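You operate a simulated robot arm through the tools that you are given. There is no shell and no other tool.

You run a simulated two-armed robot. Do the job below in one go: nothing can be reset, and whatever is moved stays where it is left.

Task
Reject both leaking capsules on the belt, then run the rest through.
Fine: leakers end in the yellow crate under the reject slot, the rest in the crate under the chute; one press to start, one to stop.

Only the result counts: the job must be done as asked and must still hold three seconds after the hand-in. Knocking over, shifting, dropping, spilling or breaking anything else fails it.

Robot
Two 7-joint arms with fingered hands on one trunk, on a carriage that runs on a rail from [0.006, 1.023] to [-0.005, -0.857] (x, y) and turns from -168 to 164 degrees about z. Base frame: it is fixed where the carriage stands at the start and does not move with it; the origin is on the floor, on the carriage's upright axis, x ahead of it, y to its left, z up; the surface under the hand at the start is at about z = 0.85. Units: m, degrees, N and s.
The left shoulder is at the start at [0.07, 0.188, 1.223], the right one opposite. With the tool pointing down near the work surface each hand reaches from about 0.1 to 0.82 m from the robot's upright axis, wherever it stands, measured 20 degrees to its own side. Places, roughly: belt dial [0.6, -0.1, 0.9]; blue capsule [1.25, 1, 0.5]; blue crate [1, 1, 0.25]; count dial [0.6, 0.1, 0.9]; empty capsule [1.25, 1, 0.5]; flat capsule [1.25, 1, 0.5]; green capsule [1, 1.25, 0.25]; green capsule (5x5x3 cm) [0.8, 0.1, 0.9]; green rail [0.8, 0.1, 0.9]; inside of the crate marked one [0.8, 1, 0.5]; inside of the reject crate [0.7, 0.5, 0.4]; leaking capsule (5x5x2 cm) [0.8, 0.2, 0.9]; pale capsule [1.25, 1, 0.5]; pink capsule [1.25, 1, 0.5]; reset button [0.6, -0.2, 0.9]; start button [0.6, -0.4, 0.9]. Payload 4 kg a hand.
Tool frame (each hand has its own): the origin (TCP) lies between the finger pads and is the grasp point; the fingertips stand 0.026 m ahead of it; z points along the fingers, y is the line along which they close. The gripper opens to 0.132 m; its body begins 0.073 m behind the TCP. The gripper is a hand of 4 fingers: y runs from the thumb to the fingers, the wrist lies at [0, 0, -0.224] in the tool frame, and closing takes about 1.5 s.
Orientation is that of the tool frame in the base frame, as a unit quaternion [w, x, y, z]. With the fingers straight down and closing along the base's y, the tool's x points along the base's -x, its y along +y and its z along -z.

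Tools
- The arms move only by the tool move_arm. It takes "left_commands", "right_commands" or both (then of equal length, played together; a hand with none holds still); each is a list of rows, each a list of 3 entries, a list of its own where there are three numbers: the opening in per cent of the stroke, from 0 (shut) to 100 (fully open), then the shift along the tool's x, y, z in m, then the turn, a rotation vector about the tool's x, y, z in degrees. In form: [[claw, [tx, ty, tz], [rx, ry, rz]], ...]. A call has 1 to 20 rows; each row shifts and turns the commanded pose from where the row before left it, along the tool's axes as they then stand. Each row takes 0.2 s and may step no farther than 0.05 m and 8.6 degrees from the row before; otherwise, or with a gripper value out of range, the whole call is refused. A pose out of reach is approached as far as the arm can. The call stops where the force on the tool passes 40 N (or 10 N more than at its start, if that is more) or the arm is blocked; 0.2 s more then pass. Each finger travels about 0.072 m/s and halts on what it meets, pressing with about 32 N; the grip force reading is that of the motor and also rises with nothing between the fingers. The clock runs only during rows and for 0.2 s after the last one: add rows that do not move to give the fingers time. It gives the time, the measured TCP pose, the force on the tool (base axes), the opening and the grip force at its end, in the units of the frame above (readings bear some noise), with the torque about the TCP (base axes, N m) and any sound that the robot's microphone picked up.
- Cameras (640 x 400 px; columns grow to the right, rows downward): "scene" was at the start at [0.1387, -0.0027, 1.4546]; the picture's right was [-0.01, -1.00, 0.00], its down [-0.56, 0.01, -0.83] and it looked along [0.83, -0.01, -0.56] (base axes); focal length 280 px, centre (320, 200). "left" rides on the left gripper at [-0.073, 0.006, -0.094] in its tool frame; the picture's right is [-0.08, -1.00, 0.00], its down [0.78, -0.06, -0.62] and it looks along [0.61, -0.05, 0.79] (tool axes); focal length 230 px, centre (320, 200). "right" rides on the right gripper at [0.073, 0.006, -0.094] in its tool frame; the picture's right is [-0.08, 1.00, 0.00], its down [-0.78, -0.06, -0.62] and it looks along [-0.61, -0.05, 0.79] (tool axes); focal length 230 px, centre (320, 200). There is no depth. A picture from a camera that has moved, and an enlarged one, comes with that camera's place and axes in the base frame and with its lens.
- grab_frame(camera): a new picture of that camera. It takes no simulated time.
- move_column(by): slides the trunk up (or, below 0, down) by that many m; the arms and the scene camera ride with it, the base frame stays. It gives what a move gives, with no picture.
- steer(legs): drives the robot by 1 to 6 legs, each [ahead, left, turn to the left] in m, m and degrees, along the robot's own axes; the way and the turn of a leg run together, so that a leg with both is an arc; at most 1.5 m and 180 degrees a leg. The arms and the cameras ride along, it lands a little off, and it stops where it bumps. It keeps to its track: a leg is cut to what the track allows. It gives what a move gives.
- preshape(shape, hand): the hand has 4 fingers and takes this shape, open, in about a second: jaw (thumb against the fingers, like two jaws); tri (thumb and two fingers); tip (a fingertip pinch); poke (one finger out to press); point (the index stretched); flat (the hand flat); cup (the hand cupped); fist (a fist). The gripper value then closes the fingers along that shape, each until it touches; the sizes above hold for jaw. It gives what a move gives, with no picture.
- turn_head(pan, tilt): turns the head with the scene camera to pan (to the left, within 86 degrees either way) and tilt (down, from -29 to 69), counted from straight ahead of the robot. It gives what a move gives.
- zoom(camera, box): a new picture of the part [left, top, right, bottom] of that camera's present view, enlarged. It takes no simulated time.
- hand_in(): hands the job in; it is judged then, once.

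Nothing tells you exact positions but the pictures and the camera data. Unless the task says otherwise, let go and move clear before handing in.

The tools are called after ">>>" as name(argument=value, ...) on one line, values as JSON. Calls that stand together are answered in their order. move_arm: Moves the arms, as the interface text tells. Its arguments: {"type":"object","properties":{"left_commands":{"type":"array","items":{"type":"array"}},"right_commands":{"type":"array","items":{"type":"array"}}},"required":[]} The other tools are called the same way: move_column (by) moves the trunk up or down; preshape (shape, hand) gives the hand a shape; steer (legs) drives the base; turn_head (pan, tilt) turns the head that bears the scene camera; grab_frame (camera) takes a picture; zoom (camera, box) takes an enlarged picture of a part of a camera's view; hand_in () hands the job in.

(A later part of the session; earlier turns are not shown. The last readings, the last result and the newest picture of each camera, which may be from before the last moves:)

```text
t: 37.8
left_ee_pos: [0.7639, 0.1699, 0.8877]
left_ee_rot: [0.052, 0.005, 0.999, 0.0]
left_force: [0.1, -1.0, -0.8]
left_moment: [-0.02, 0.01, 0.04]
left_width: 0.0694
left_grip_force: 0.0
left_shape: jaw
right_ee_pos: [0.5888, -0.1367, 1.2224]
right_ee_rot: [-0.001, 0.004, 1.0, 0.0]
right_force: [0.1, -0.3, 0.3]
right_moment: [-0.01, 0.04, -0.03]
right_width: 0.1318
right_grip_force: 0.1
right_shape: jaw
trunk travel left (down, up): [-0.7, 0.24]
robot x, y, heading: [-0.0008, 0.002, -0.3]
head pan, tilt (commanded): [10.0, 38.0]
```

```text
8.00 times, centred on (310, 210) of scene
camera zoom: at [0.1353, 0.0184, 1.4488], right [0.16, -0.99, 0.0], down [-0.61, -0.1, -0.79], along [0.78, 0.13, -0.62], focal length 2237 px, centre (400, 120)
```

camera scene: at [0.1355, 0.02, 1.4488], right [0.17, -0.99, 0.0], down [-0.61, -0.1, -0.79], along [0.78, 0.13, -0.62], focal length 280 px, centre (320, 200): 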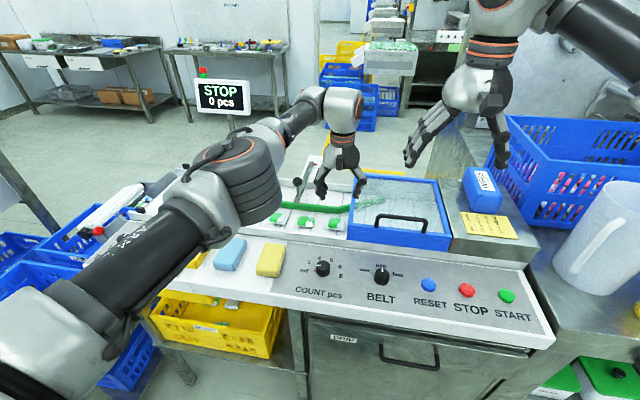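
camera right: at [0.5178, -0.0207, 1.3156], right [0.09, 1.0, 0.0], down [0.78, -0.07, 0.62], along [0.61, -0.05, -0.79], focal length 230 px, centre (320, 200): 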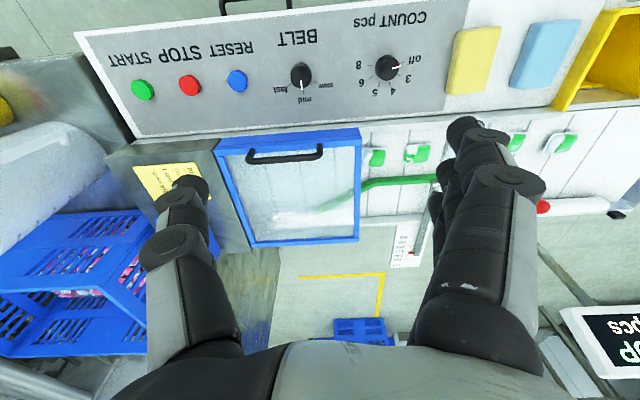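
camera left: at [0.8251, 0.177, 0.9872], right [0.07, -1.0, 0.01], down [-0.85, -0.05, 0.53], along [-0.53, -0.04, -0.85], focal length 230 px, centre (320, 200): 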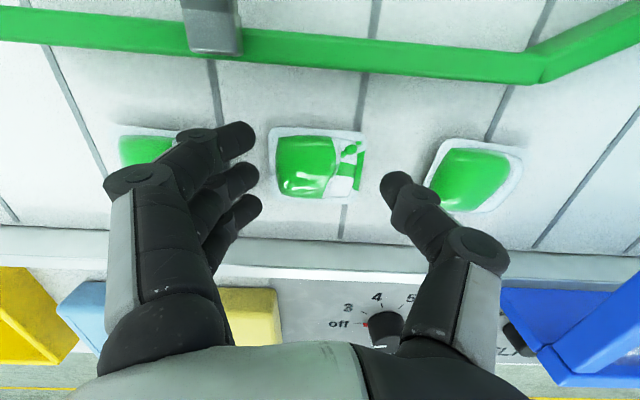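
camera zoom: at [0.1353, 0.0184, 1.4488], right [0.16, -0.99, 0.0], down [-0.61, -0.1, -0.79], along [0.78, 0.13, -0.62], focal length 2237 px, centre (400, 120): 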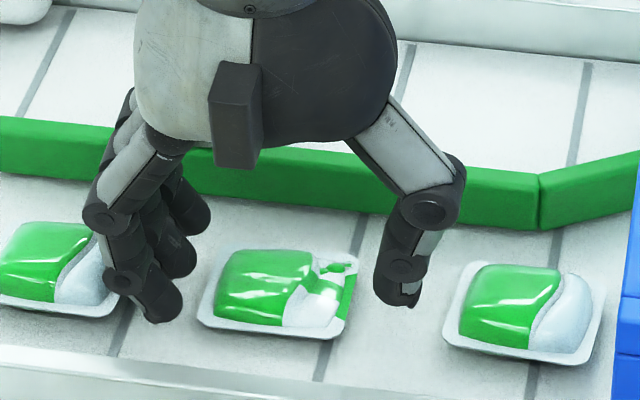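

I'm slightly low in y and x by about 2 mm. I'll correct that, lower the last 7 mm and begin closing to 36%.

>>> move_arm(left_commands=[[53, [-0.0007, 0.001, 0.0036], [0, 0, 0]], [53, [-0.0006, 0.001, 0.0036], [0, 0, 0]], [53, [0, 0, 0], [0, 0, 0]], [46, [0, 0, 0], [0, 0, 0]], [40, [0, 0, 0], [0, 0, 0]], [37, [0, 0, 0], [0, 0, 0]], [37, [0, 0, 0], [0, 0, 0]]])

>>> zoom(camera="left", box=[200, 90, 460, 250])

>>> zoom(camera="scene", box=[270, 185, 350, 235])

```text
t: 39.4
left_ee_pos: [0.7646, 0.1718, 0.8799]
left_ee_rot: [0.052, 0.004, 0.999, -0.001]
left_force: [0.8, 1.0, 1.5]
left_moment: [0.06, 0.03, -0.04]
left_width: 0.05
left_grip_force: 0.1
left_shape: jaw
right_ee_pos: [0.5893, -0.1366, 1.2219]
right_ee_rot: [0.0, 0.004, 1.0, 0.0]
right_force: [0.3, -1.0, 0.8]
right_moment: [-0.04, 0.0, 0.02]
right_width: 0.1317
right_grip_force: 0.1
right_shape: jaw
trunk travel left (down, up): [-0.7, 0.24]
robot x, y, heading: [0.0015, 0.0038, -0.6]
head pan, tilt (commanded): [10.0, 38.0]
```

```text
2.46 times, centred on (330, 170) of left
camera zoom: at [0.827, 0.1794, 0.9802], right [0.07, -1.0, 0.01], down [-0.85, -0.05, 0.53], along [-0.53, -0.04, -0.85], focal length 566 px, centre (295, 274)
```

zoom: 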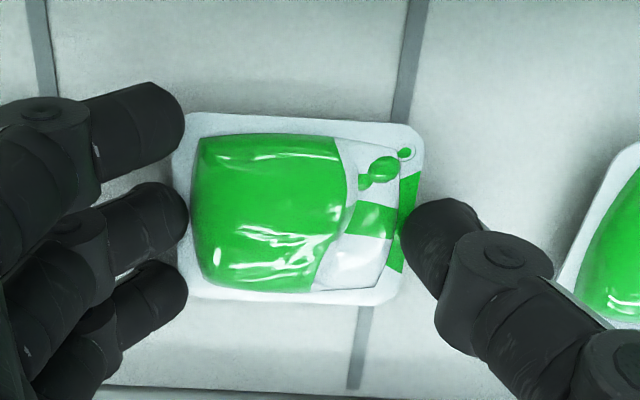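

```text
8.00 times, centred on (310, 210) of scene
camera zoom: at [0.1352, 0.0184, 1.4488], right [0.16, -0.99, 0.0], down [-0.61, -0.1, -0.79], along [0.78, 0.13, -0.62], focal length 2237 px, centre (400, 120)
```

zoom: 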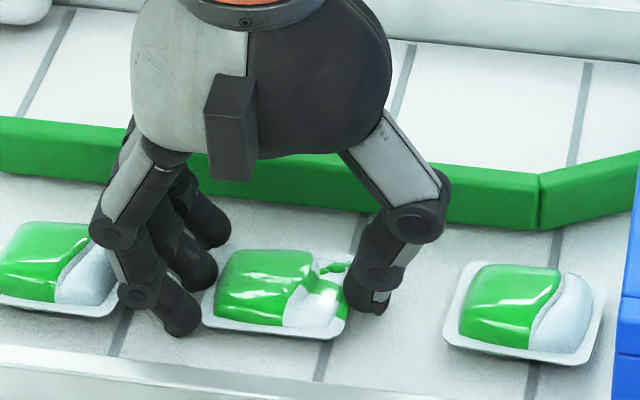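

The alignment matches the first grasp. I'll close to grip.

>>> move_arm(left_commands=[[33, [0, 0, 0], [0, 0, 0]], [28, [0, 0, 0], [0, 0, 0]], [24, [0, 0, 0], [0, 0, 0]], [22, [0, 0, 0], [0, 0, 0]], [22, [0, 0, 0], [0, 0, 0]]])

>>> zoom(camera="left", box=[200, 90, 460, 250])

>>> zoom(camera="scene", box=[270, 185, 350, 235])

```text
t: 40.5
left_ee_pos: [0.7657, 0.1729, 0.8798]
left_ee_rot: [0.052, 0.005, 0.999, 0.0]
left_force: [1.6, -0.9, 4.5]
left_moment: [-0.01, -0.06, 0.02]
left_width: 0.0341
left_grip_force: 31.4
left_shape: jaw
right_ee_pos: [0.5889, -0.1378, 1.2215]
right_ee_rot: [0.0, 0.004, 1.0, 0.001]
right_force: [0.3, 0.8, -0.4]
right_moment: [-0.01, -0.02, 0.03]
right_width: 0.1316
right_grip_force: 0.1
right_shape: jaw
trunk travel left (down, up): [-0.7, 0.24]
robot x, y, heading: [-0.0037, 0.006, -0.6]
head pan, tilt (commanded): [10.0, 38.0]
```

```text
2.46 times, centred on (330, 170) of left
camera zoom: at [0.8269, 0.1789, 0.9808], right [0.07, -1.0, 0.01], down [-0.85, -0.05, 0.53], along [-0.53, -0.04, -0.85], focal length 566 px, centre (295, 274)
```

zoom: 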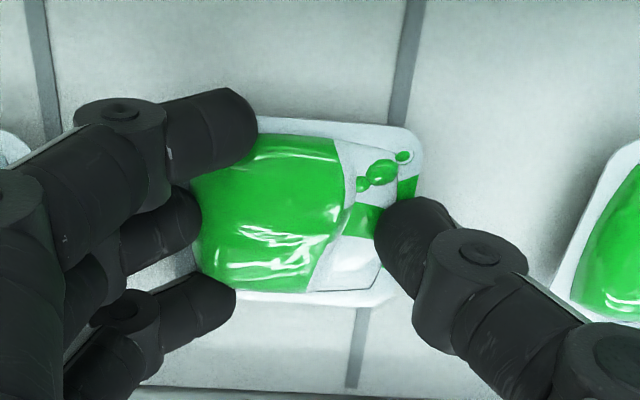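

```text
8.00 times, centred on (310, 210) of scene
camera zoom: at [0.1349, 0.018, 1.4489], right [0.16, -0.99, 0.0], down [-0.61, -0.1, -0.79], along [0.78, 0.13, -0.62], focal length 2237 px, centre (400, 120)
```

zoom: 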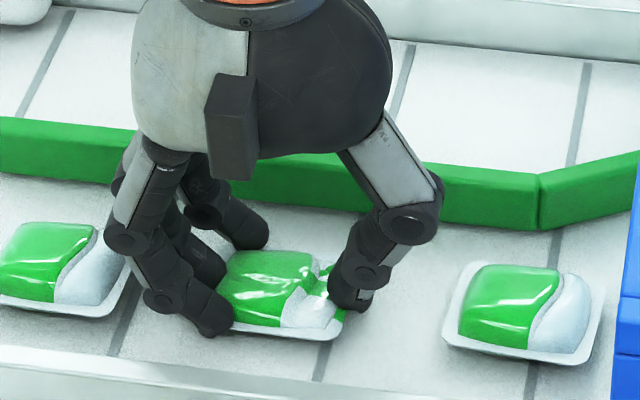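

Same grip as on the first one. I'll lift a little and check.

>>> move_arm(left_commands=[[21, [-0.0004, 0, -0.004], [0, 0, 0]], [21, [-0.0008, 0, -0.008], [0, 0, 0]], [21, [-0.001, 0, -0.01], [0, 0, 0]], [21, [0, 0, 0], [0, 0, 0]]])

>>> zoom(camera="left", box=[200, 90, 460, 250])

>>> zoom(camera="scene", box=[270, 185, 350, 235])

```text
t: 41.5
left_ee_pos: [0.7656, 0.1725, 0.9012]
left_ee_rot: [0.052, 0.005, 0.999, 0.0]
left_force: [-0.8, 0.0, -0.2]
left_moment: [0.05, 0.0, -0.01]
left_width: 0.034
left_grip_force: 32.4
left_shape: jaw
right_ee_pos: [0.5896, -0.137, 1.2217]
right_ee_rot: [0.0, 0.005, 1.0, 0.0]
right_force: [-0.3, 0.8, 0.6]
right_moment: [0.01, -0.01, -0.02]
right_width: 0.1315
right_grip_force: 0.0
right_shape: jaw
trunk travel left (down, up): [-0.7, 0.24]
robot x, y, heading: [0.0022, 0.0033, -0.6]
head pan, tilt (commanded): [10.0, 38.0]
```

```text
2.46 times, centred on (330, 170) of left
camera zoom: at [0.8274, 0.179, 1.0019], right [0.07, -1.0, 0.01], down [-0.85, -0.05, 0.53], along [-0.53, -0.04, -0.85], focal length 566 px, centre (295, 274)
```

zoom: 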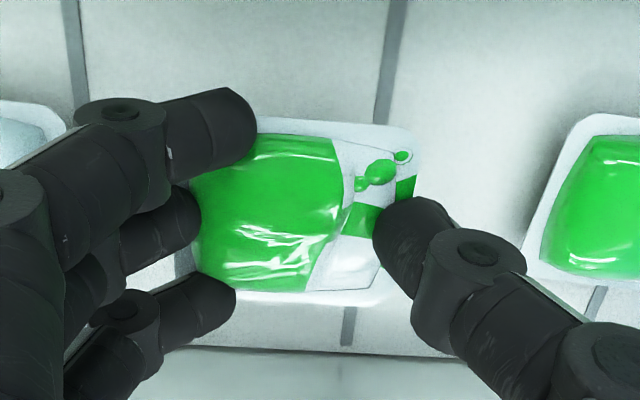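

```text
8.00 times, centred on (310, 210) of scene
camera zoom: at [0.1355, 0.0184, 1.4488], right [0.16, -0.99, 0.0], down [-0.61, -0.1, -0.79], along [0.78, 0.13, -0.62], focal length 2237 px, centre (400, 120)
```

zoom: 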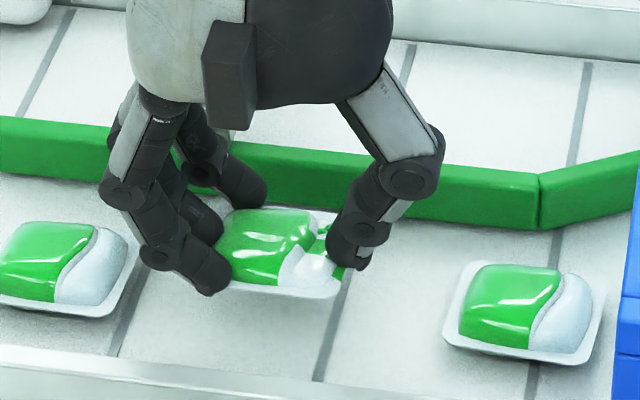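

The second leaker is up. I'll raise it, straighten the hand and carry it over the hopper at (0.614, 0.509).

>>> move_arm(left_commands=[[21, [-0.0033, 0, -0.0312], [0, 0, 0]], [21, [-0.0033, 0, -0.0312], [0, 0, 0]], [21, [-0.0033, 0, -0.0312], [0, 0, 0]], [21, [0, 0, 0], [0, 6, 0]], [21, [0.0193, 0.0419, 0], [0, 0, 0]], [21, [0.0193, 0.0419, 0], [0, 0, 0]], [21, [0.0193, 0.0419, 0], [0, 0, 0]], [21, [0.0193, 0.0419, 0], [0, 0, 0]], [21, [0.0193, 0.0419, 0], [0, 0, 0]], [21, [0.0193, 0.0419, 0], [0, 0, 0]], [21, [0.0193, 0.0419, 0], [0, 0, 0]], [21, [0.0193, 0.0419, 0], [0, 0, 0]], [21, [0, 0, 0], [0, 0, 0]]])

>>> grab_frame(camera="left")

>>> grab_frame(camera="scene")

```text
t: 44.4
left_ee_pos: [0.6121, 0.5085, 0.9981]
left_ee_rot: [0.0, 0.004, 1.0, 0.0]
left_force: [-0.7, 0.1, 0.0]
left_moment: [-0.03, 0.01, 0.01]
left_width: 0.0334
left_grip_force: 31.8
left_shape: jaw
right_ee_pos: [0.5899, -0.1377, 1.2211]
right_ee_rot: [0.0, 0.004, 1.0, 0.0]
right_force: [-0.3, 0.0, 0.0]
right_moment: [0.01, 0.03, -0.02]
right_width: 0.1319
right_grip_force: 0.1
right_shape: jaw
trunk travel left (down, up): [-0.7, 0.24]
robot x, y, heading: [0.0026, 0.0079, -0.5]
head pan, tilt (commanded): [10.0, 38.0]
```

```text
taken
camera left: at [0.6852, 0.5154, 1.0911], right [0.07, -1.0, 0.0], down [-0.78, -0.05, 0.62], along [-0.62, -0.04, -0.79], focal length 230 px, centre (320, 200)
```

left: 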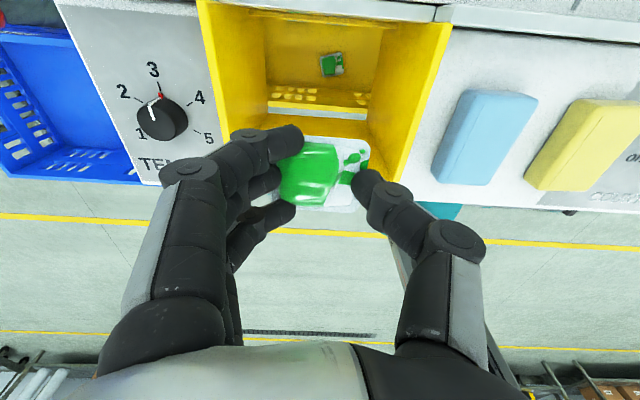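

```text
taken
camera scene: at [0.1361, 0.0173, 1.4487], right [0.16, -0.99, 0.0], down [-0.61, -0.1, -0.79], along [0.78, 0.13, -0.62], focal length 280 px, centre (320, 200)
```

scene: 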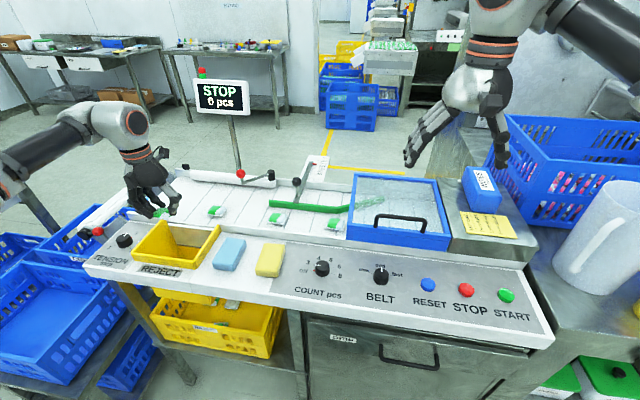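

Over the hopper again, with the first leaker visible in the crate below. I'll lower to z = 0.898 and release.

>>> move_arm(left_commands=[[21, [0, 0, 0.034], [0, 0, 0]], [21, [0, 0, 0.034], [0, 0, 0]], [21, [0, 0, 0.032], [0, 0, 0]], [21, [0, 0, 0], [0, 0, 0]], [30, [0, 0, 0], [0, 0, 0]], [42, [0, 0, 0], [0, 0, 0]], [52, [0, 0, 0], [0, 0, 0]], [56, [0, 0, 0], [0, 0, 0]], [56, [0, 0, 0], [0, 0, 0]], [56, [0, 0, 0], [0, 0, 0]]])

>>> grab_frame(camera="left")

>>> zoom(camera="scene", box=[80, 190, 320, 370])

```text
t: 46.5
left_ee_pos: [0.6113, 0.5107, 0.8981]
left_ee_rot: [0.0, 0.004, 1.0, 0.0]
left_force: [0.5, 0.0, 0.0]
left_moment: [0.0, 0.02, -0.01]
left_width: 0.0732
left_grip_force: 0.1
left_shape: jaw
right_ee_pos: [0.589, -0.1373, 1.2218]
right_ee_rot: [0.0, 0.004, 1.0, 0.0]
right_force: [0.1, 0.6, -0.9]
right_moment: [0.02, 0.01, -0.01]
right_width: 0.1321
right_grip_force: 0.1
right_shape: jaw
trunk travel left (down, up): [-0.7, 0.24]
robot x, y, heading: [0.0006, 0.0089, -0.6]
head pan, tilt (commanded): [10.0, 38.0]
```

```text
taken
camera left: at [0.6836, 0.5173, 0.9903], right [0.07, -1.0, 0.0], down [-0.79, -0.05, 0.62], along [-0.62, -0.04, -0.79], focal length 230 px, centre (320, 200)
```

left: 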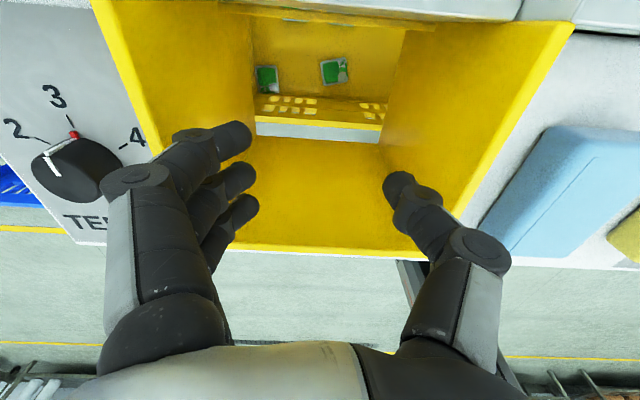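

```text
2.22 times, centred on (200, 280) of scene
camera zoom: at [0.1354, 0.0183, 1.4488], right [0.16, -0.99, 0.0], down [-0.61, -0.1, -0.79], along [0.78, 0.13, -0.62], focal length 621 px, centre (587, 22)
```

zoom: 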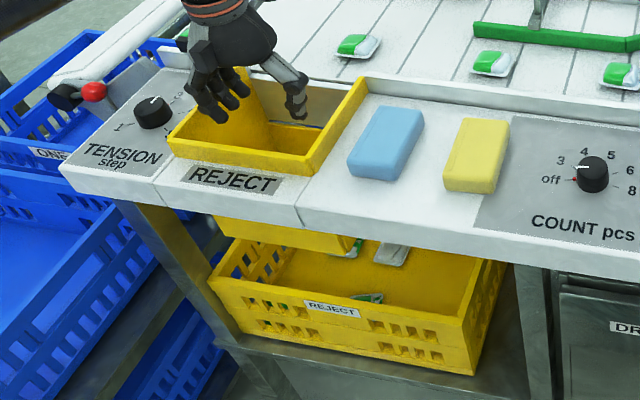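

Both leakers are in the reject crate and three good capsules remain on the belt; the count dial appears to be at "off". I'll raise the left hand clear and give the right hand the poke shape for the buttons.

>>> move_arm(left_commands=[[56, [0, 0, -0.045], [0, 0, 0]], [56, [0, 0, -0.045], [0, 0, 0]], [56, [0.02, -0.02, -0.04], [0, 0, 0]], [56, [0.02, -0.02, -0.04], [0, 0, 0]], [56, [0.02, -0.02, -0.04], [0, 0, 0]], [56, [0.02, -0.02, -0.04], [0, 0, 0]], [56, [0, 0, 0], [0, 0, 0]]])

>>> preshape(shape="poke", hand="right")

>>> grab_frame(camera="right")

>>> grab_frame(camera="scene")

```text
t: 48.1
left_ee_pos: [0.5333, 0.4298, 1.145]
left_ee_rot: [-0.001, 0.003, 1.0, 0.0]
left_force: [0.6, 0.7, 0.2]
left_moment: [-0.06, -0.01, 0.03]
left_width: 0.073
left_grip_force: 0.0
left_shape: jaw
right_ee_pos: [0.5894, -0.1365, 1.2212]
right_ee_rot: [0.0, 0.004, 1.0, 0.0]
right_force: [-0.7, 0.6, 0.6]
right_moment: [-0.01, 0.03, 0.0]
right_width: 0.1317
right_grip_force: 0.1
right_shape: jaw
trunk travel left (down, up): [-0.7, 0.24]
robot x, y, heading: [0.0003, 0.0067, -0.6]
head pan, tilt (commanded): [10.0, 38.0]
```

```text
t: 49.0
left_ee_pos: [0.5321, 0.4284, 1.1452]
left_ee_rot: [0.0, 0.004, 1.0, 0.0]
left_force: [0.3, 0.2, 0.4]
left_moment: [-0.01, 0.0, 0.01]
left_width: 0.0731
left_grip_force: 0.0
left_shape: jaw
right_ee_pos: [0.588, -0.1361, 1.2223]
right_ee_rot: [0.0, 0.005, 1.0, 0.0]
right_force: [0.8, -0.5, 0.3]
right_moment: [0.01, 0.0, -0.01]
right_width: 0.0
right_grip_force: 0.0
right_shape: poke
trunk travel left (down, up): [-0.7, 0.24]
robot x, y, heading: [-0.0001, 0.0099, -0.6]
head pan, tilt (commanded): [10.0, 38.0]
```

```text
taken
camera right: at [0.5169, -0.131, 1.3156], right [0.09, 1.0, 0.0], down [0.78, -0.07, 0.62], along [0.61, -0.05, -0.79], focal length 230 px, centre (320, 200)
```

right: 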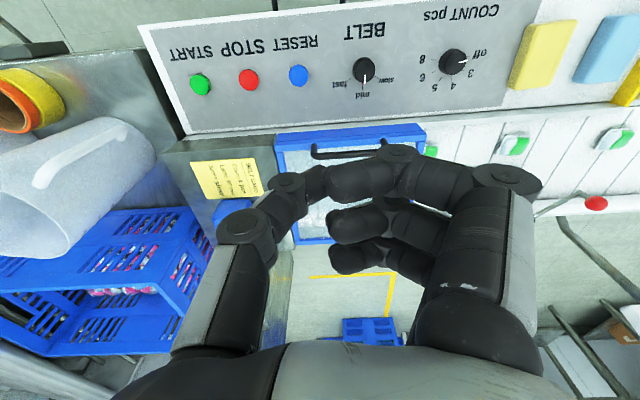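

```text
taken
camera scene: at [0.1351, 0.0182, 1.4488], right [0.16, -0.99, 0.0], down [-0.61, -0.1, -0.79], along [0.78, 0.13, -0.62], focal length 280 px, centre (320, 200)
```

scene: 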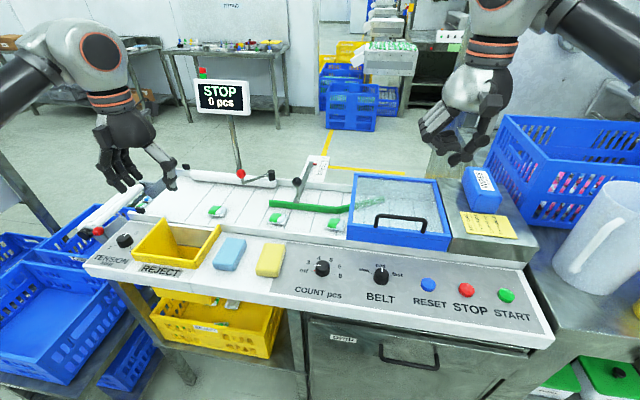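

>>> zoom(camera="right", box=[200, 100, 560, 325])

>>> zoom(camera="scene", box=[400, 30, 530, 180])

>>> zoom(camera="scene", box=[280, 240, 560, 350])

```text
1.78 times, centred on (380, 212) of right
camera zoom: at [0.5169, -0.131, 1.3156], right [0.09, 1.0, 0.0], down [0.78, -0.07, 0.62], along [0.61, -0.05, -0.79], focal length 409 px, centre (213, 178)
```

zoom: 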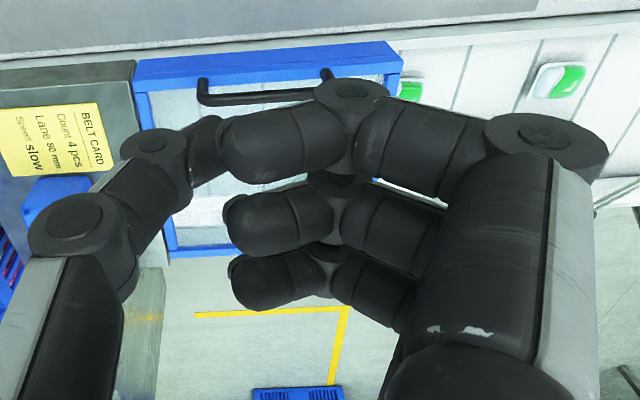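

```text
2.67 times, centred on (465, 105) of scene
camera zoom: at [0.1351, 0.0182, 1.4488], right [0.16, -0.99, 0.0], down [-0.61, -0.1, -0.79], along [0.78, 0.13, -0.62], focal length 746 px, centre (-67, 453)
```

zoom: 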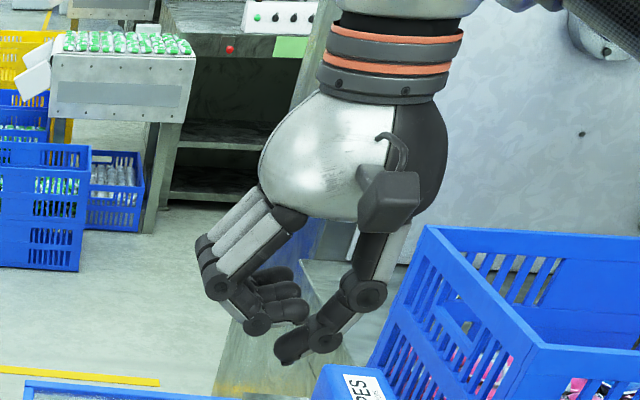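

```text
2.29 times, centred on (420, 295) of scene
camera zoom: at [0.1351, 0.0182, 1.4488], right [0.16, -0.99, 0.0], down [-0.61, -0.1, -0.79], along [0.78, 0.13, -0.62], focal length 639 px, centre (91, -17)
```

zoom: 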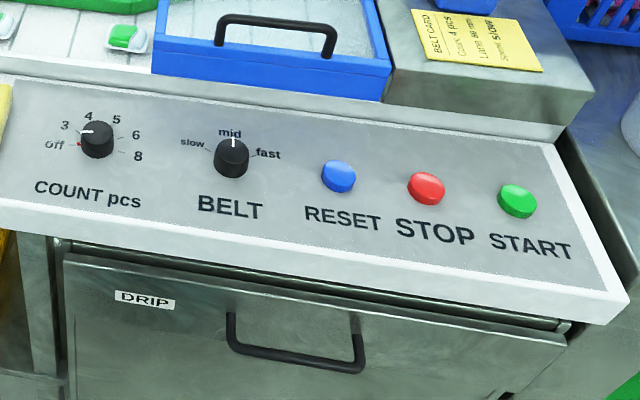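

In the poke shape the thumb tip sticks out straight ahead of the TCP. I take START to be at about (0.583, −0.351) and STOP at (0.583, −0.262), with tops near z = 0.865. I'll move the right hand above START and look.

>>> move_arm(right_commands=[[0, [0.0007, -0.043, 0], [0, 0, 0]], [0, [0.0007, -0.043, 0], [0, 0, 0]], [0, [0.0007, -0.043, 0], [0, 0, 0]], [0, [0.0007, -0.043, 0], [0, 0, 0]], [0, [0.0007, -0.043, 0], [0, 0, 0]], [0, [0, 0, 0.045], [0, 0, 0]], [0, [0, 0, 0.045], [0, 0, 0]], [0, [0, 0, 0.045], [0, 0, 0]], [0, [0, 0, 0.045], [0, 0, 0]], [0, [0, 0, 0.045], [0, 0, 0]], [0, [0, 0, 0], [0, 0, 0]]])

>>> grab_frame(camera="right")

>>> grab_frame(camera="scene")

>>> zoom(camera="scene", box=[420, 200, 580, 330])

```text
t: 51.5
left_ee_pos: [0.5322, 0.4309, 1.146]
left_ee_rot: [0.0, 0.004, 1.0, 0.0]
left_force: [0.0, -0.1, -0.3]
left_moment: [-0.03, 0.04, -0.03]
left_width: 0.0734
left_grip_force: 0.1
left_shape: jaw
right_ee_pos: [0.582, -0.3516, 0.9965]
right_ee_rot: [0.0, 0.005, 1.0, 0.0]
right_force: [-0.6, 0.0, 0.4]
right_moment: [0.02, -0.02, 0.0]
right_width: 0.0
right_grip_force: 0.0
right_shape: poke
trunk travel left (down, up): [-0.7, 0.24]
robot x, y, heading: [0.0003, 0.0048, -0.6]
head pan, tilt (commanded): [10.0, 38.0]
```

```text
taken
camera right: at [0.5115, -0.3463, 1.0909], right [0.09, 1.0, 0.0], down [0.78, -0.07, 0.62], along [0.62, -0.05, -0.79], focal length 230 px, centre (320, 200)
```

right: 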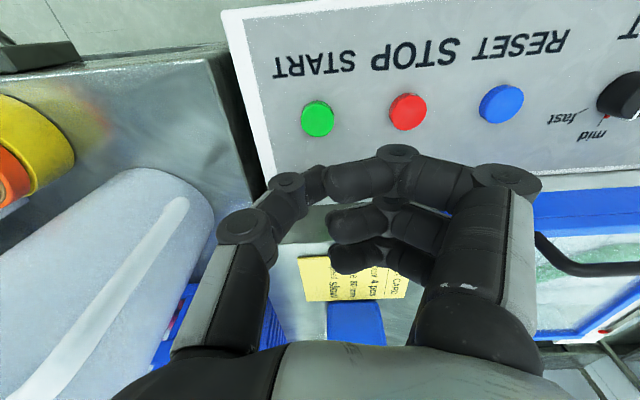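

```text
taken
camera scene: at [0.135, 0.0188, 1.4488], right [0.16, -0.99, 0.0], down [-0.61, -0.1, -0.79], along [0.78, 0.13, -0.62], focal length 280 px, centre (320, 200)
```

scene: 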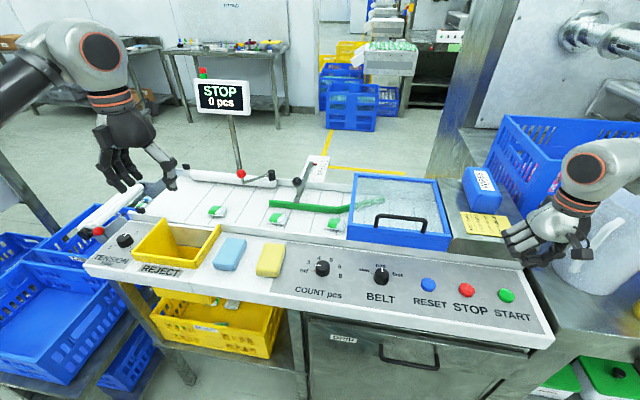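

```text
3.08 times, centred on (500, 265) of scene
camera zoom: at [0.135, 0.0188, 1.4488], right [0.16, -0.99, 0.0], down [-0.61, -0.1, -0.79], along [0.78, 0.13, -0.62], focal length 860 px, centre (-234, 0)
```

zoom: 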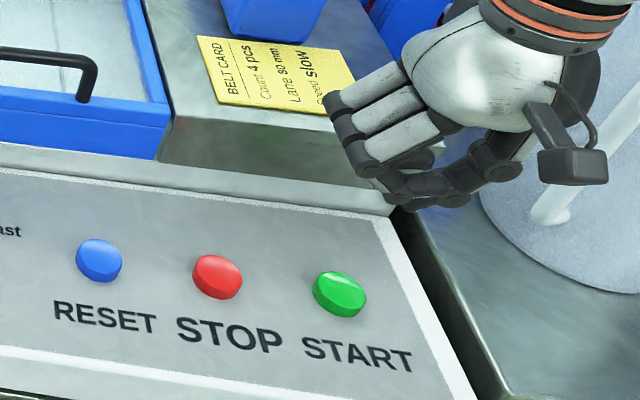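

START reads at (0.585, −0.355) from the wrist camera. I'll take a close look at where exactly the thumb tip is.

>>> zoom(camera="scene", box=[490, 210, 570, 270])

>>> zoom(camera="right", box=[240, 90, 420, 210])

```text
6.67 times, centred on (530, 240) of scene
camera zoom: at [0.135, 0.0188, 1.4488], right [0.16, -0.99, 0.0], down [-0.61, -0.1, -0.79], along [0.78, 0.13, -0.62], focal length 1864 px, centre (-1080, -67)
```

zoom: 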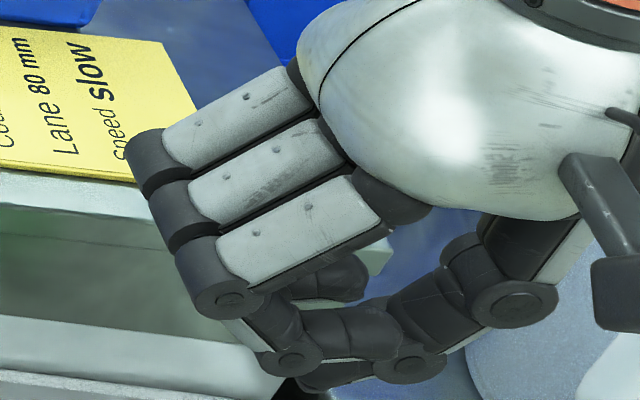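

```text
3.33 times, centred on (330, 150) of right
camera zoom: at [0.5115, -0.3463, 1.0909], right [0.09, 1.0, 0.0], down [0.78, -0.07, 0.62], along [0.62, -0.05, -0.79], focal length 767 px, centre (287, 367)
```

zoom: 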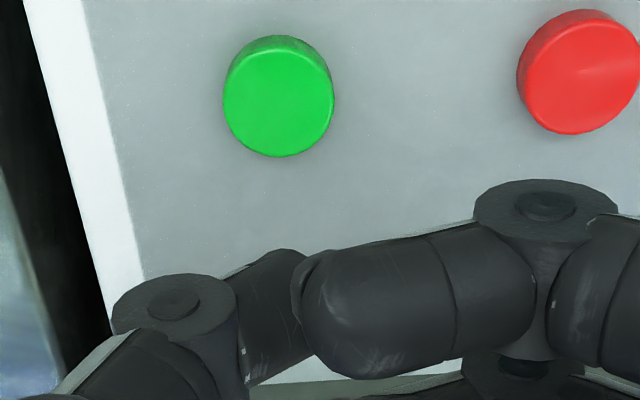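

The poke shape leaves the thumb lying nearly sideways, which is a vague contact point. I'll try the "point" shape with the index stretched instead, after rising a little for safety.

>>> move_arm(right_commands=[[0, [0, 0, -0.045], [0, 0, 0]], [0, [0, 0, -0.045], [0, 0, 0]]])

>>> preshape(shape="point", hand="right")

>>> grab_frame(camera="right")

>>> zoom(camera="scene", box=[450, 100, 640, 260])

```text
t: 52.0
left_ee_pos: [0.5322, 0.4304, 1.145]
left_ee_rot: [0.0, 0.005, 1.0, 0.001]
left_force: [-0.1, 0.1, -0.8]
left_moment: [-0.01, -0.02, -0.01]
left_width: 0.0732
left_grip_force: 0.1
left_shape: jaw
right_ee_pos: [0.5822, -0.3514, 1.0864]
right_ee_rot: [0.0, 0.004, 1.0, 0.0]
right_force: [-0.8, -0.2, 0.5]
right_moment: [-0.02, -0.01, -0.03]
right_width: 0.0001
right_grip_force: 0.0
right_shape: poke
trunk travel left (down, up): [-0.7, 0.24]
robot x, y, heading: [-0.0021, 0.0086, -0.7]
head pan, tilt (commanded): [10.0, 38.0]
```

```text
t: 53.0
left_ee_pos: [0.5315, 0.4296, 1.1447]
left_ee_rot: [0.0, 0.004, 1.0, 0.001]
left_force: [-1.1, 0.6, -0.4]
left_moment: [-0.02, -0.01, 0.01]
left_width: 0.0731
left_grip_force: 0.0
left_shape: jaw
right_ee_pos: [0.5823, -0.3516, 1.0861]
right_ee_rot: [0.0, 0.004, 1.0, -0.001]
right_force: [0.3, 0.6, 0.2]
right_moment: [-0.02, -0.01, 0.02]
right_width: 0.1261
right_grip_force: 0.2
right_shape: point
trunk travel left (down, up): [-0.7, 0.24]
robot x, y, heading: [0.002, 0.0053, -0.5]
head pan, tilt (commanded): [10.0, 38.0]
```

```text
taken
camera right: at [0.5106, -0.3457, 1.1797], right [0.09, 1.0, 0.0], down [0.78, -0.07, 0.62], along [0.61, -0.05, -0.79], focal length 230 px, centre (320, 200)
```

right: 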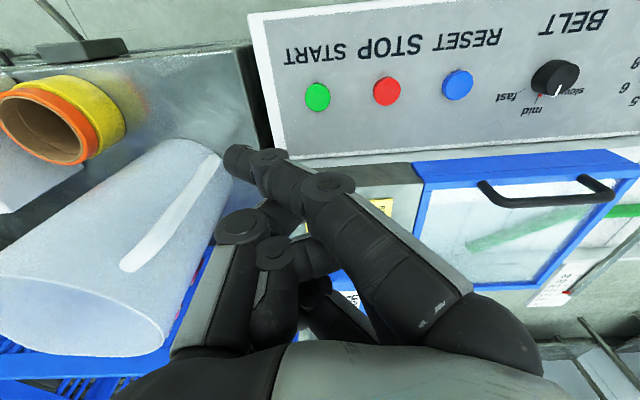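

```text
2.50 times, centred on (545, 180) of scene
camera zoom: at [0.1353, 0.0183, 1.4488], right [0.16, -0.99, 0.0], down [-0.61, -0.1, -0.79], along [0.78, 0.13, -0.62], focal length 699 px, centre (-242, 250)
```

zoom: 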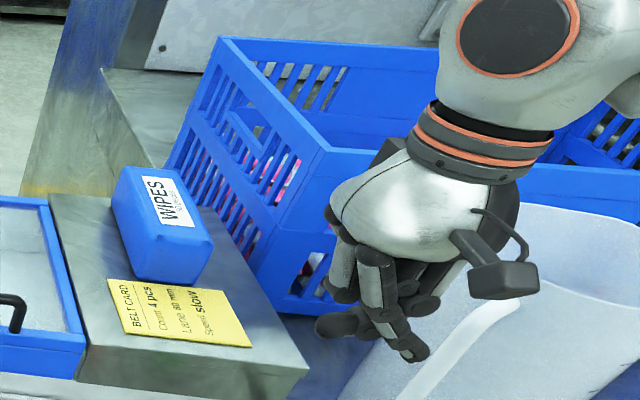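

The index slants sideways in this shape, so it is not ideal either. A closed jaw pinch has known geometry, with the tips 26 mm ahead of the TCP, so I'll use that and check it.

>>> preshape(shape="jaw", hand="right")

>>> move_arm(right_commands=[[0, [0, 0, 0], [0, 0, 0]], [0, [0, 0, 0], [0, 0, 0]], [0, [0, 0, 0], [0, 0, 0]], [0, [0, 0, 0], [0, 0, 0]], [0, [0, 0, 0], [0, 0, 0]], [0, [0, 0, 0], [0, 0, 0]], [0, [0, 0, 0], [0, 0, 0]], [0, [0, 0, 0], [0, 0, 0]]])

>>> grab_frame(camera="right")

>>> zoom(camera="scene", box=[450, 100, 640, 260])

```text
t: 53.9
left_ee_pos: [0.533, 0.4294, 1.1451]
left_ee_rot: [0.0, 0.005, 1.0, 0.0]
left_force: [0.4, 0.4, -0.8]
left_moment: [0.0, -0.03, 0.03]
left_width: 0.0733
left_grip_force: 0.1
left_shape: jaw
right_ee_pos: [0.5822, -0.3528, 1.0858]
right_ee_rot: [-0.001, 0.004, 1.0, 0.0]
right_force: [-0.1, -0.2, 0.4]
right_moment: [-0.03, -0.02, 0.01]
right_width: 0.132
right_grip_force: 0.0
right_shape: jaw
trunk travel left (down, up): [-0.7, 0.24]
robot x, y, heading: [0.002, 0.0047, -0.7]
head pan, tilt (commanded): [10.0, 38.0]
```

```text
t: 55.6
left_ee_pos: [0.533, 0.4294, 1.1449]
left_ee_rot: [0.0, 0.004, 1.0, 0.0]
left_force: [-0.2, -0.7, 0.5]
left_moment: [-0.01, -0.02, 0.02]
left_width: 0.0728
left_grip_force: 0.1
left_shape: jaw
right_ee_pos: [0.5824, -0.3524, 1.0854]
right_ee_rot: [0.0, 0.005, 1.0, 0.0]
right_force: [0.6, -0.4, -0.6]
right_moment: [0.01, 0.01, -0.01]
right_width: 0.0004
right_grip_force: 32.1
right_shape: jaw
trunk travel left (down, up): [-0.7, 0.24]
robot x, y, heading: [-0.0014, 0.0023, -0.3]
head pan, tilt (commanded): [10.0, 38.0]
```

```text
taken
camera right: at [0.5107, -0.3456, 1.18], right [0.09, 1.0, 0.0], down [0.78, -0.07, 0.62], along [0.61, -0.05, -0.79], focal length 230 px, centre (320, 200)
```

right: 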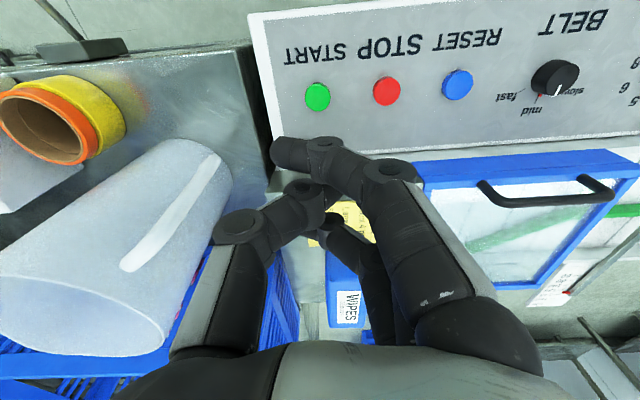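

```text
2.50 times, centred on (545, 180) of scene
camera zoom: at [0.1354, 0.0184, 1.4488], right [0.16, -0.99, 0.0], down [-0.61, -0.1, -0.79], along [0.78, 0.13, -0.62], focal length 699 px, centre (-242, 250)
```

zoom: 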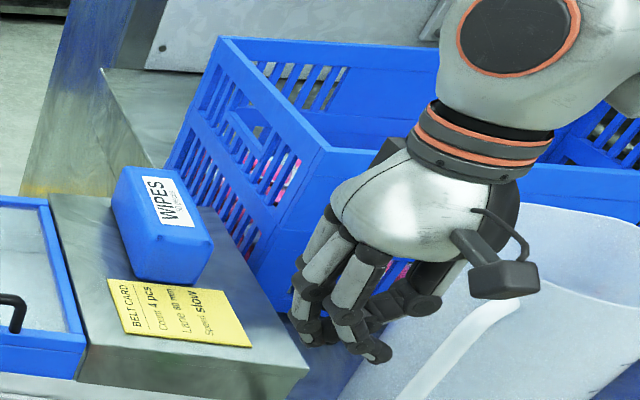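

A full close makes the outer fingers cross over, so a near-closed jaw (about 14%) gives a level cluster of tips around the TCP axis. I'll set that and lower above START to z = 0.93.

>>> move_arm(right_commands=[[14, [-0.003, -0.002, 0], [0, 0, 0]], [14, [0, 0, 0.038], [0, 0, 0]], [14, [0, 0, 0.038], [0, 0, 0]], [14, [0, 0, 0.038], [0, 0, 0]], [14, [0, 0, 0.038], [0, 0, 0]], [14, [0, 0, 0], [0, 0, 0]]])

>>> grab_frame(camera="right")

>>> zoom(camera="scene", box=[440, 200, 600, 330])

```text
t: 57.0
left_ee_pos: [0.5325, 0.4282, 1.1445]
left_ee_rot: [0.0, 0.004, 1.0, 0.0]
left_force: [0.5, 0.8, -0.3]
left_moment: [-0.01, 0.01, 0.01]
left_width: 0.0732
left_grip_force: 0.2
left_shape: jaw
right_ee_pos: [0.5874, -0.3548, 0.9355]
right_ee_rot: [0.0, 0.004, 1.0, 0.0]
right_force: [-0.7, 0.7, 0.0]
right_moment: [0.01, -0.01, -0.03]
right_width: 0.0183
right_grip_force: 0.0
right_shape: jaw
trunk travel left (down, up): [-0.7, 0.24]
robot x, y, heading: [0.0002, 0.0089, -0.5]
head pan, tilt (commanded): [10.0, 38.0]
```

```text
taken
camera right: at [0.515, -0.3486, 1.0288], right [0.09, 1.0, 0.0], down [0.78, -0.07, 0.62], along [0.61, -0.05, -0.79], focal length 230 px, centre (320, 200)
```

right: 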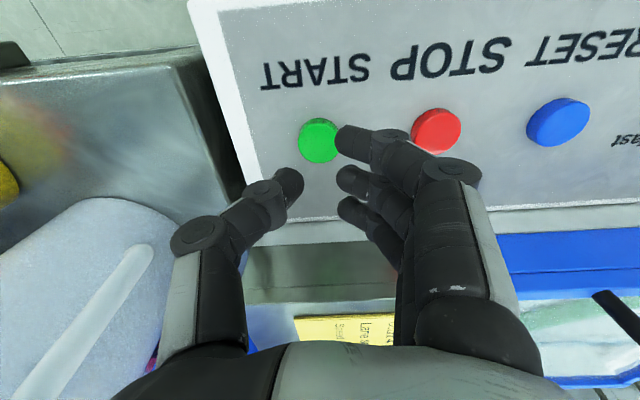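

```text
3.08 times, centred on (520, 265) of scene
camera zoom: at [0.135, 0.0187, 1.4488], right [0.16, -0.99, 0.0], down [-0.61, -0.1, -0.79], along [0.78, 0.13, -0.62], focal length 860 px, centre (-295, 0)
```

zoom: 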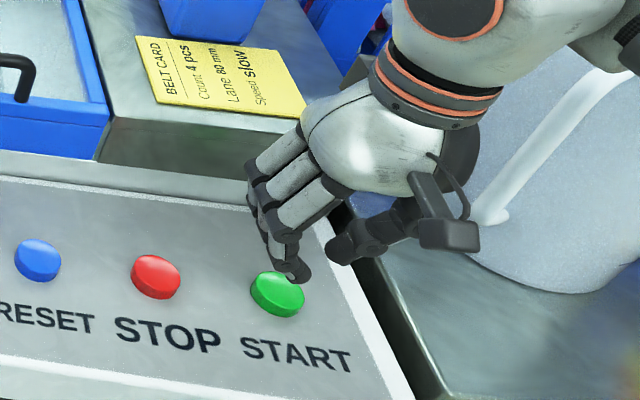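

The tips show a 2.5 cm gap at this setting, so the lone thumb makes the best single pusher, with the fingers falling between START and STOP. I'll zoom in to locate the thumb tip exactly.

>>> zoom(camera="right", box=[250, 90, 430, 210])

>>> zoom(camera="scene", box=[490, 240, 570, 300])

```text
3.33 times, centred on (340, 150) of right
camera zoom: at [0.515, -0.3486, 1.0288], right [0.09, 1.0, 0.0], down [0.78, -0.07, 0.62], along [0.61, -0.05, -0.79], focal length 767 px, centre (253, 367)
```

zoom: 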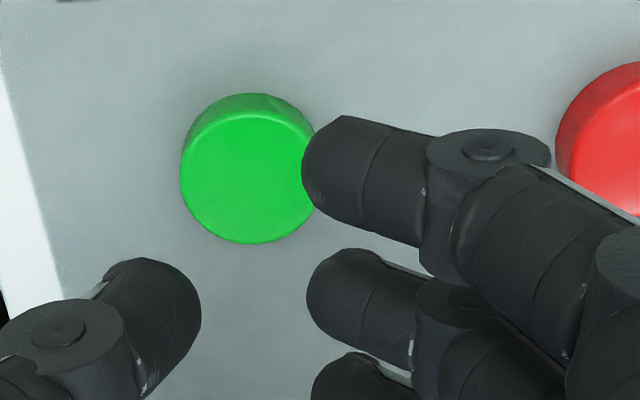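

```text
6.67 times, centred on (530, 270) of scene
camera zoom: at [0.135, 0.0187, 1.4488], right [0.16, -0.99, 0.0], down [-0.61, -0.1, -0.79], along [0.78, 0.13, -0.62], focal length 1864 px, centre (-1080, -267)
```

zoom: 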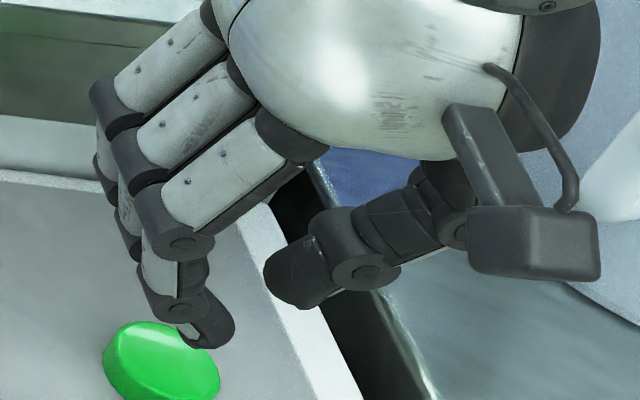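

The finger tips sit about 1 cm lower than the thumb at this opening, so the near index is the natural pusher. I place the START top at (0.587, −0.356, 0.861), so I'll shift to bring the index tip over it and lower to z = 0.905.

>>> move_arm(right_commands=[[14, [-0.0251, -0.0128, 0], [0, 0, 0]], [14, [0, 0, 0.015], [0, 0, 0]], [14, [0, 0, 0.015], [0, 0, 0]], [14, [0, 0, 0], [0, 0, 0]]])

>>> zoom(camera="right", box=[250, 90, 430, 210])

>>> zoom(camera="scene", box=[470, 250, 550, 310])

```text
t: 58.0
left_ee_pos: [0.5313, 0.4299, 1.1463]
left_ee_rot: [0.001, 0.005, 1.0, -0.001]
left_force: [0.2, -1.4, -0.1]
left_moment: [-0.02, -0.01, -0.02]
left_width: 0.0733
left_grip_force: 0.0
left_shape: jaw
right_ee_pos: [0.6124, -0.3677, 0.9044]
right_ee_rot: [0.0, 0.004, 1.0, 0.0]
right_force: [0.3, -0.1, -0.3]
right_moment: [0.0, -0.03, 0.01]
right_width: 0.0183
right_grip_force: 0.0
right_shape: jaw
trunk travel left (down, up): [-0.7, 0.24]
robot x, y, heading: [0.0015, 0.0051, -0.2]
head pan, tilt (commanded): [10.0, 38.0]
```

```text
3.33 times, centred on (340, 150) of right
camera zoom: at [0.5403, -0.3609, 0.9981], right [0.09, 1.0, 0.0], down [0.78, -0.07, 0.62], along [0.61, -0.05, -0.79], focal length 767 px, centre (253, 367)
```

zoom: 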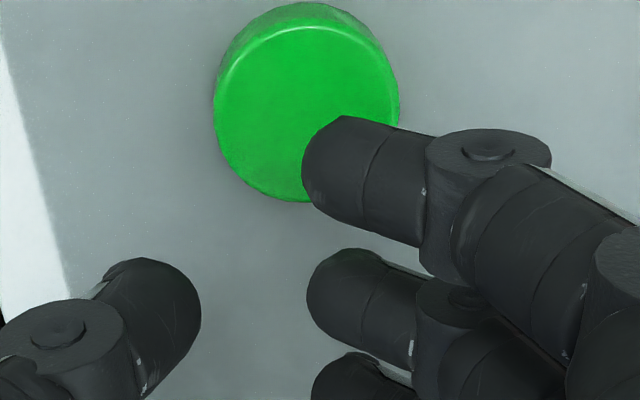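

```text
6.67 times, centred on (510, 280) of scene
camera zoom: at [0.1353, 0.0185, 1.4488], right [0.16, -0.99, 0.0], down [-0.61, -0.1, -0.79], along [0.78, 0.13, -0.62], focal length 1864 px, centre (-947, -333)
```

zoom: 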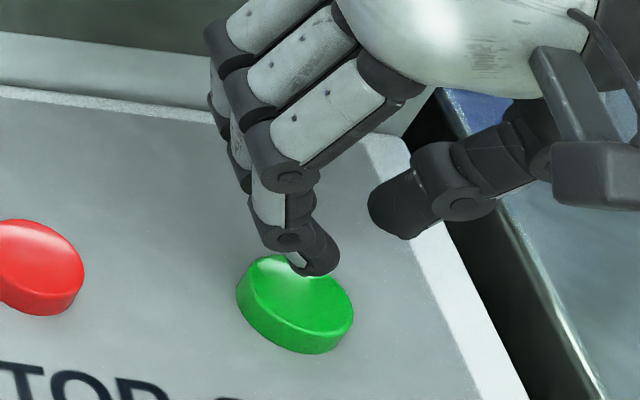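

The index tip is lined up over the button. I'll nudge 3 mm back and lower to just short of contact, then press in small steps.

>>> move_arm(right_commands=[[14, [0.003, -0.001, 0.006], [0, 0, 0]], [14, [0, 0, 0.006], [0, 0, 0]], [14, [0, 0, 0], [0, 0, 0]]])

>>> zoom(camera="right", box=[250, 90, 430, 210])

>>> zoom(camera="scene", box=[470, 250, 550, 310])

```text
t: 58.9
left_ee_pos: [0.533, 0.4288, 1.1454]
left_ee_rot: [0.0, 0.004, 1.0, 0.0]
left_force: [0.3, 0.5, -0.1]
left_moment: [-0.03, 0.04, 0.0]
left_width: 0.0733
left_grip_force: 0.0
left_shape: jaw
right_ee_pos: [0.6087, -0.3676, 0.8917]
right_ee_rot: [0.0, 0.004, 1.0, 0.0]
right_force: [0.0, -1.0, 0.4]
right_moment: [-0.02, 0.03, -0.03]
right_width: 0.0181
right_grip_force: 0.1
right_shape: jaw
trunk travel left (down, up): [-0.7, 0.24]
robot x, y, heading: [0.0022, 0.0039, -0.3]
head pan, tilt (commanded): [10.0, 38.0]
```

```text
3.33 times, centred on (340, 150) of right
camera zoom: at [0.5364, -0.3618, 0.9861], right [0.09, 1.0, 0.0], down [0.78, -0.07, 0.62], along [0.61, -0.05, -0.79], focal length 767 px, centre (253, 367)
```

zoom: 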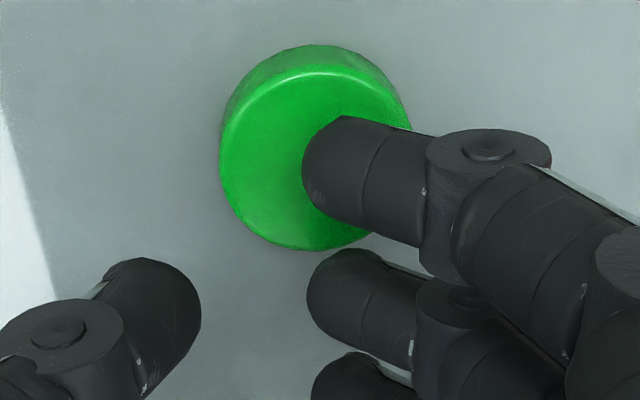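

```text
6.67 times, centred on (510, 280) of scene
camera zoom: at [0.1353, 0.0184, 1.4488], right [0.16, -0.99, 0.0], down [-0.61, -0.1, -0.79], along [0.78, 0.13, -0.62], focal length 1864 px, centre (-947, -333)
```

zoom: 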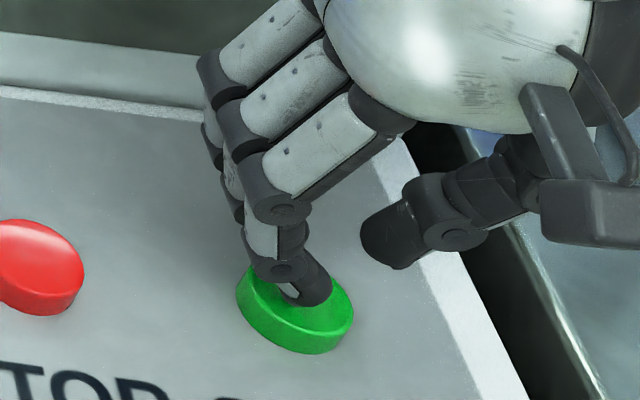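

The tip hovers right over the button. I'll press down in 2 mm steps.

>>> move_arm(right_commands=[[14, [0, 0, 0.002], [0, 0, 0]], [14, [0, 0, 0.002], [0, 0, 0]], [14, [0, 0, 0.002], [0, 0, 0]]])

>>> grab_frame(camera="scene")

```text
t: 59.6
left_ee_pos: [0.5318, 0.4287, 1.1446]
left_ee_rot: [0.0, 0.004, 1.0, 0.001]
left_force: [-0.9, -0.6, -0.5]
left_moment: [0.0, -0.01, -0.01]
left_width: 0.0733
left_grip_force: 0.0
left_shape: jaw
right_ee_pos: [0.6092, -0.3675, 0.8872]
right_ee_rot: [0.0, 0.004, 1.0, 0.0]
right_force: [-0.6, 0.1, 1.5]
right_moment: [0.07, 0.04, 0.05]
right_width: 0.0184
right_grip_force: 0.0
right_shape: jaw
trunk travel left (down, up): [-0.7, 0.24]
robot x, y, heading: [0.0074, 0.0059, -0.3]
head pan, tilt (commanded): [10.0, 38.0]
heard: click
```

```text
taken
camera scene: at [0.135, 0.0186, 1.4489], right [0.16, -0.99, 0.0], down [-0.61, -0.1, -0.79], along [0.78, 0.13, -0.62], focal length 280 px, centre (320, 200)
```

scene: 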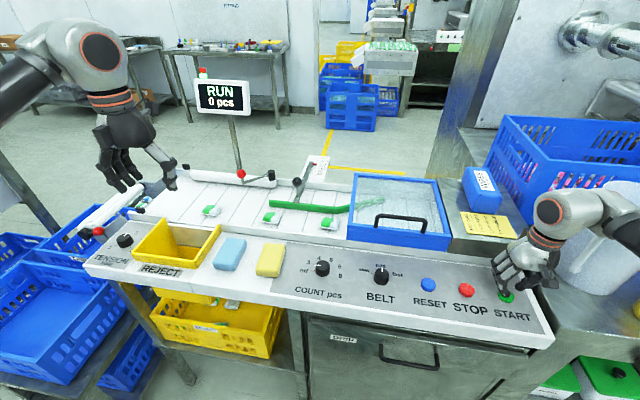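

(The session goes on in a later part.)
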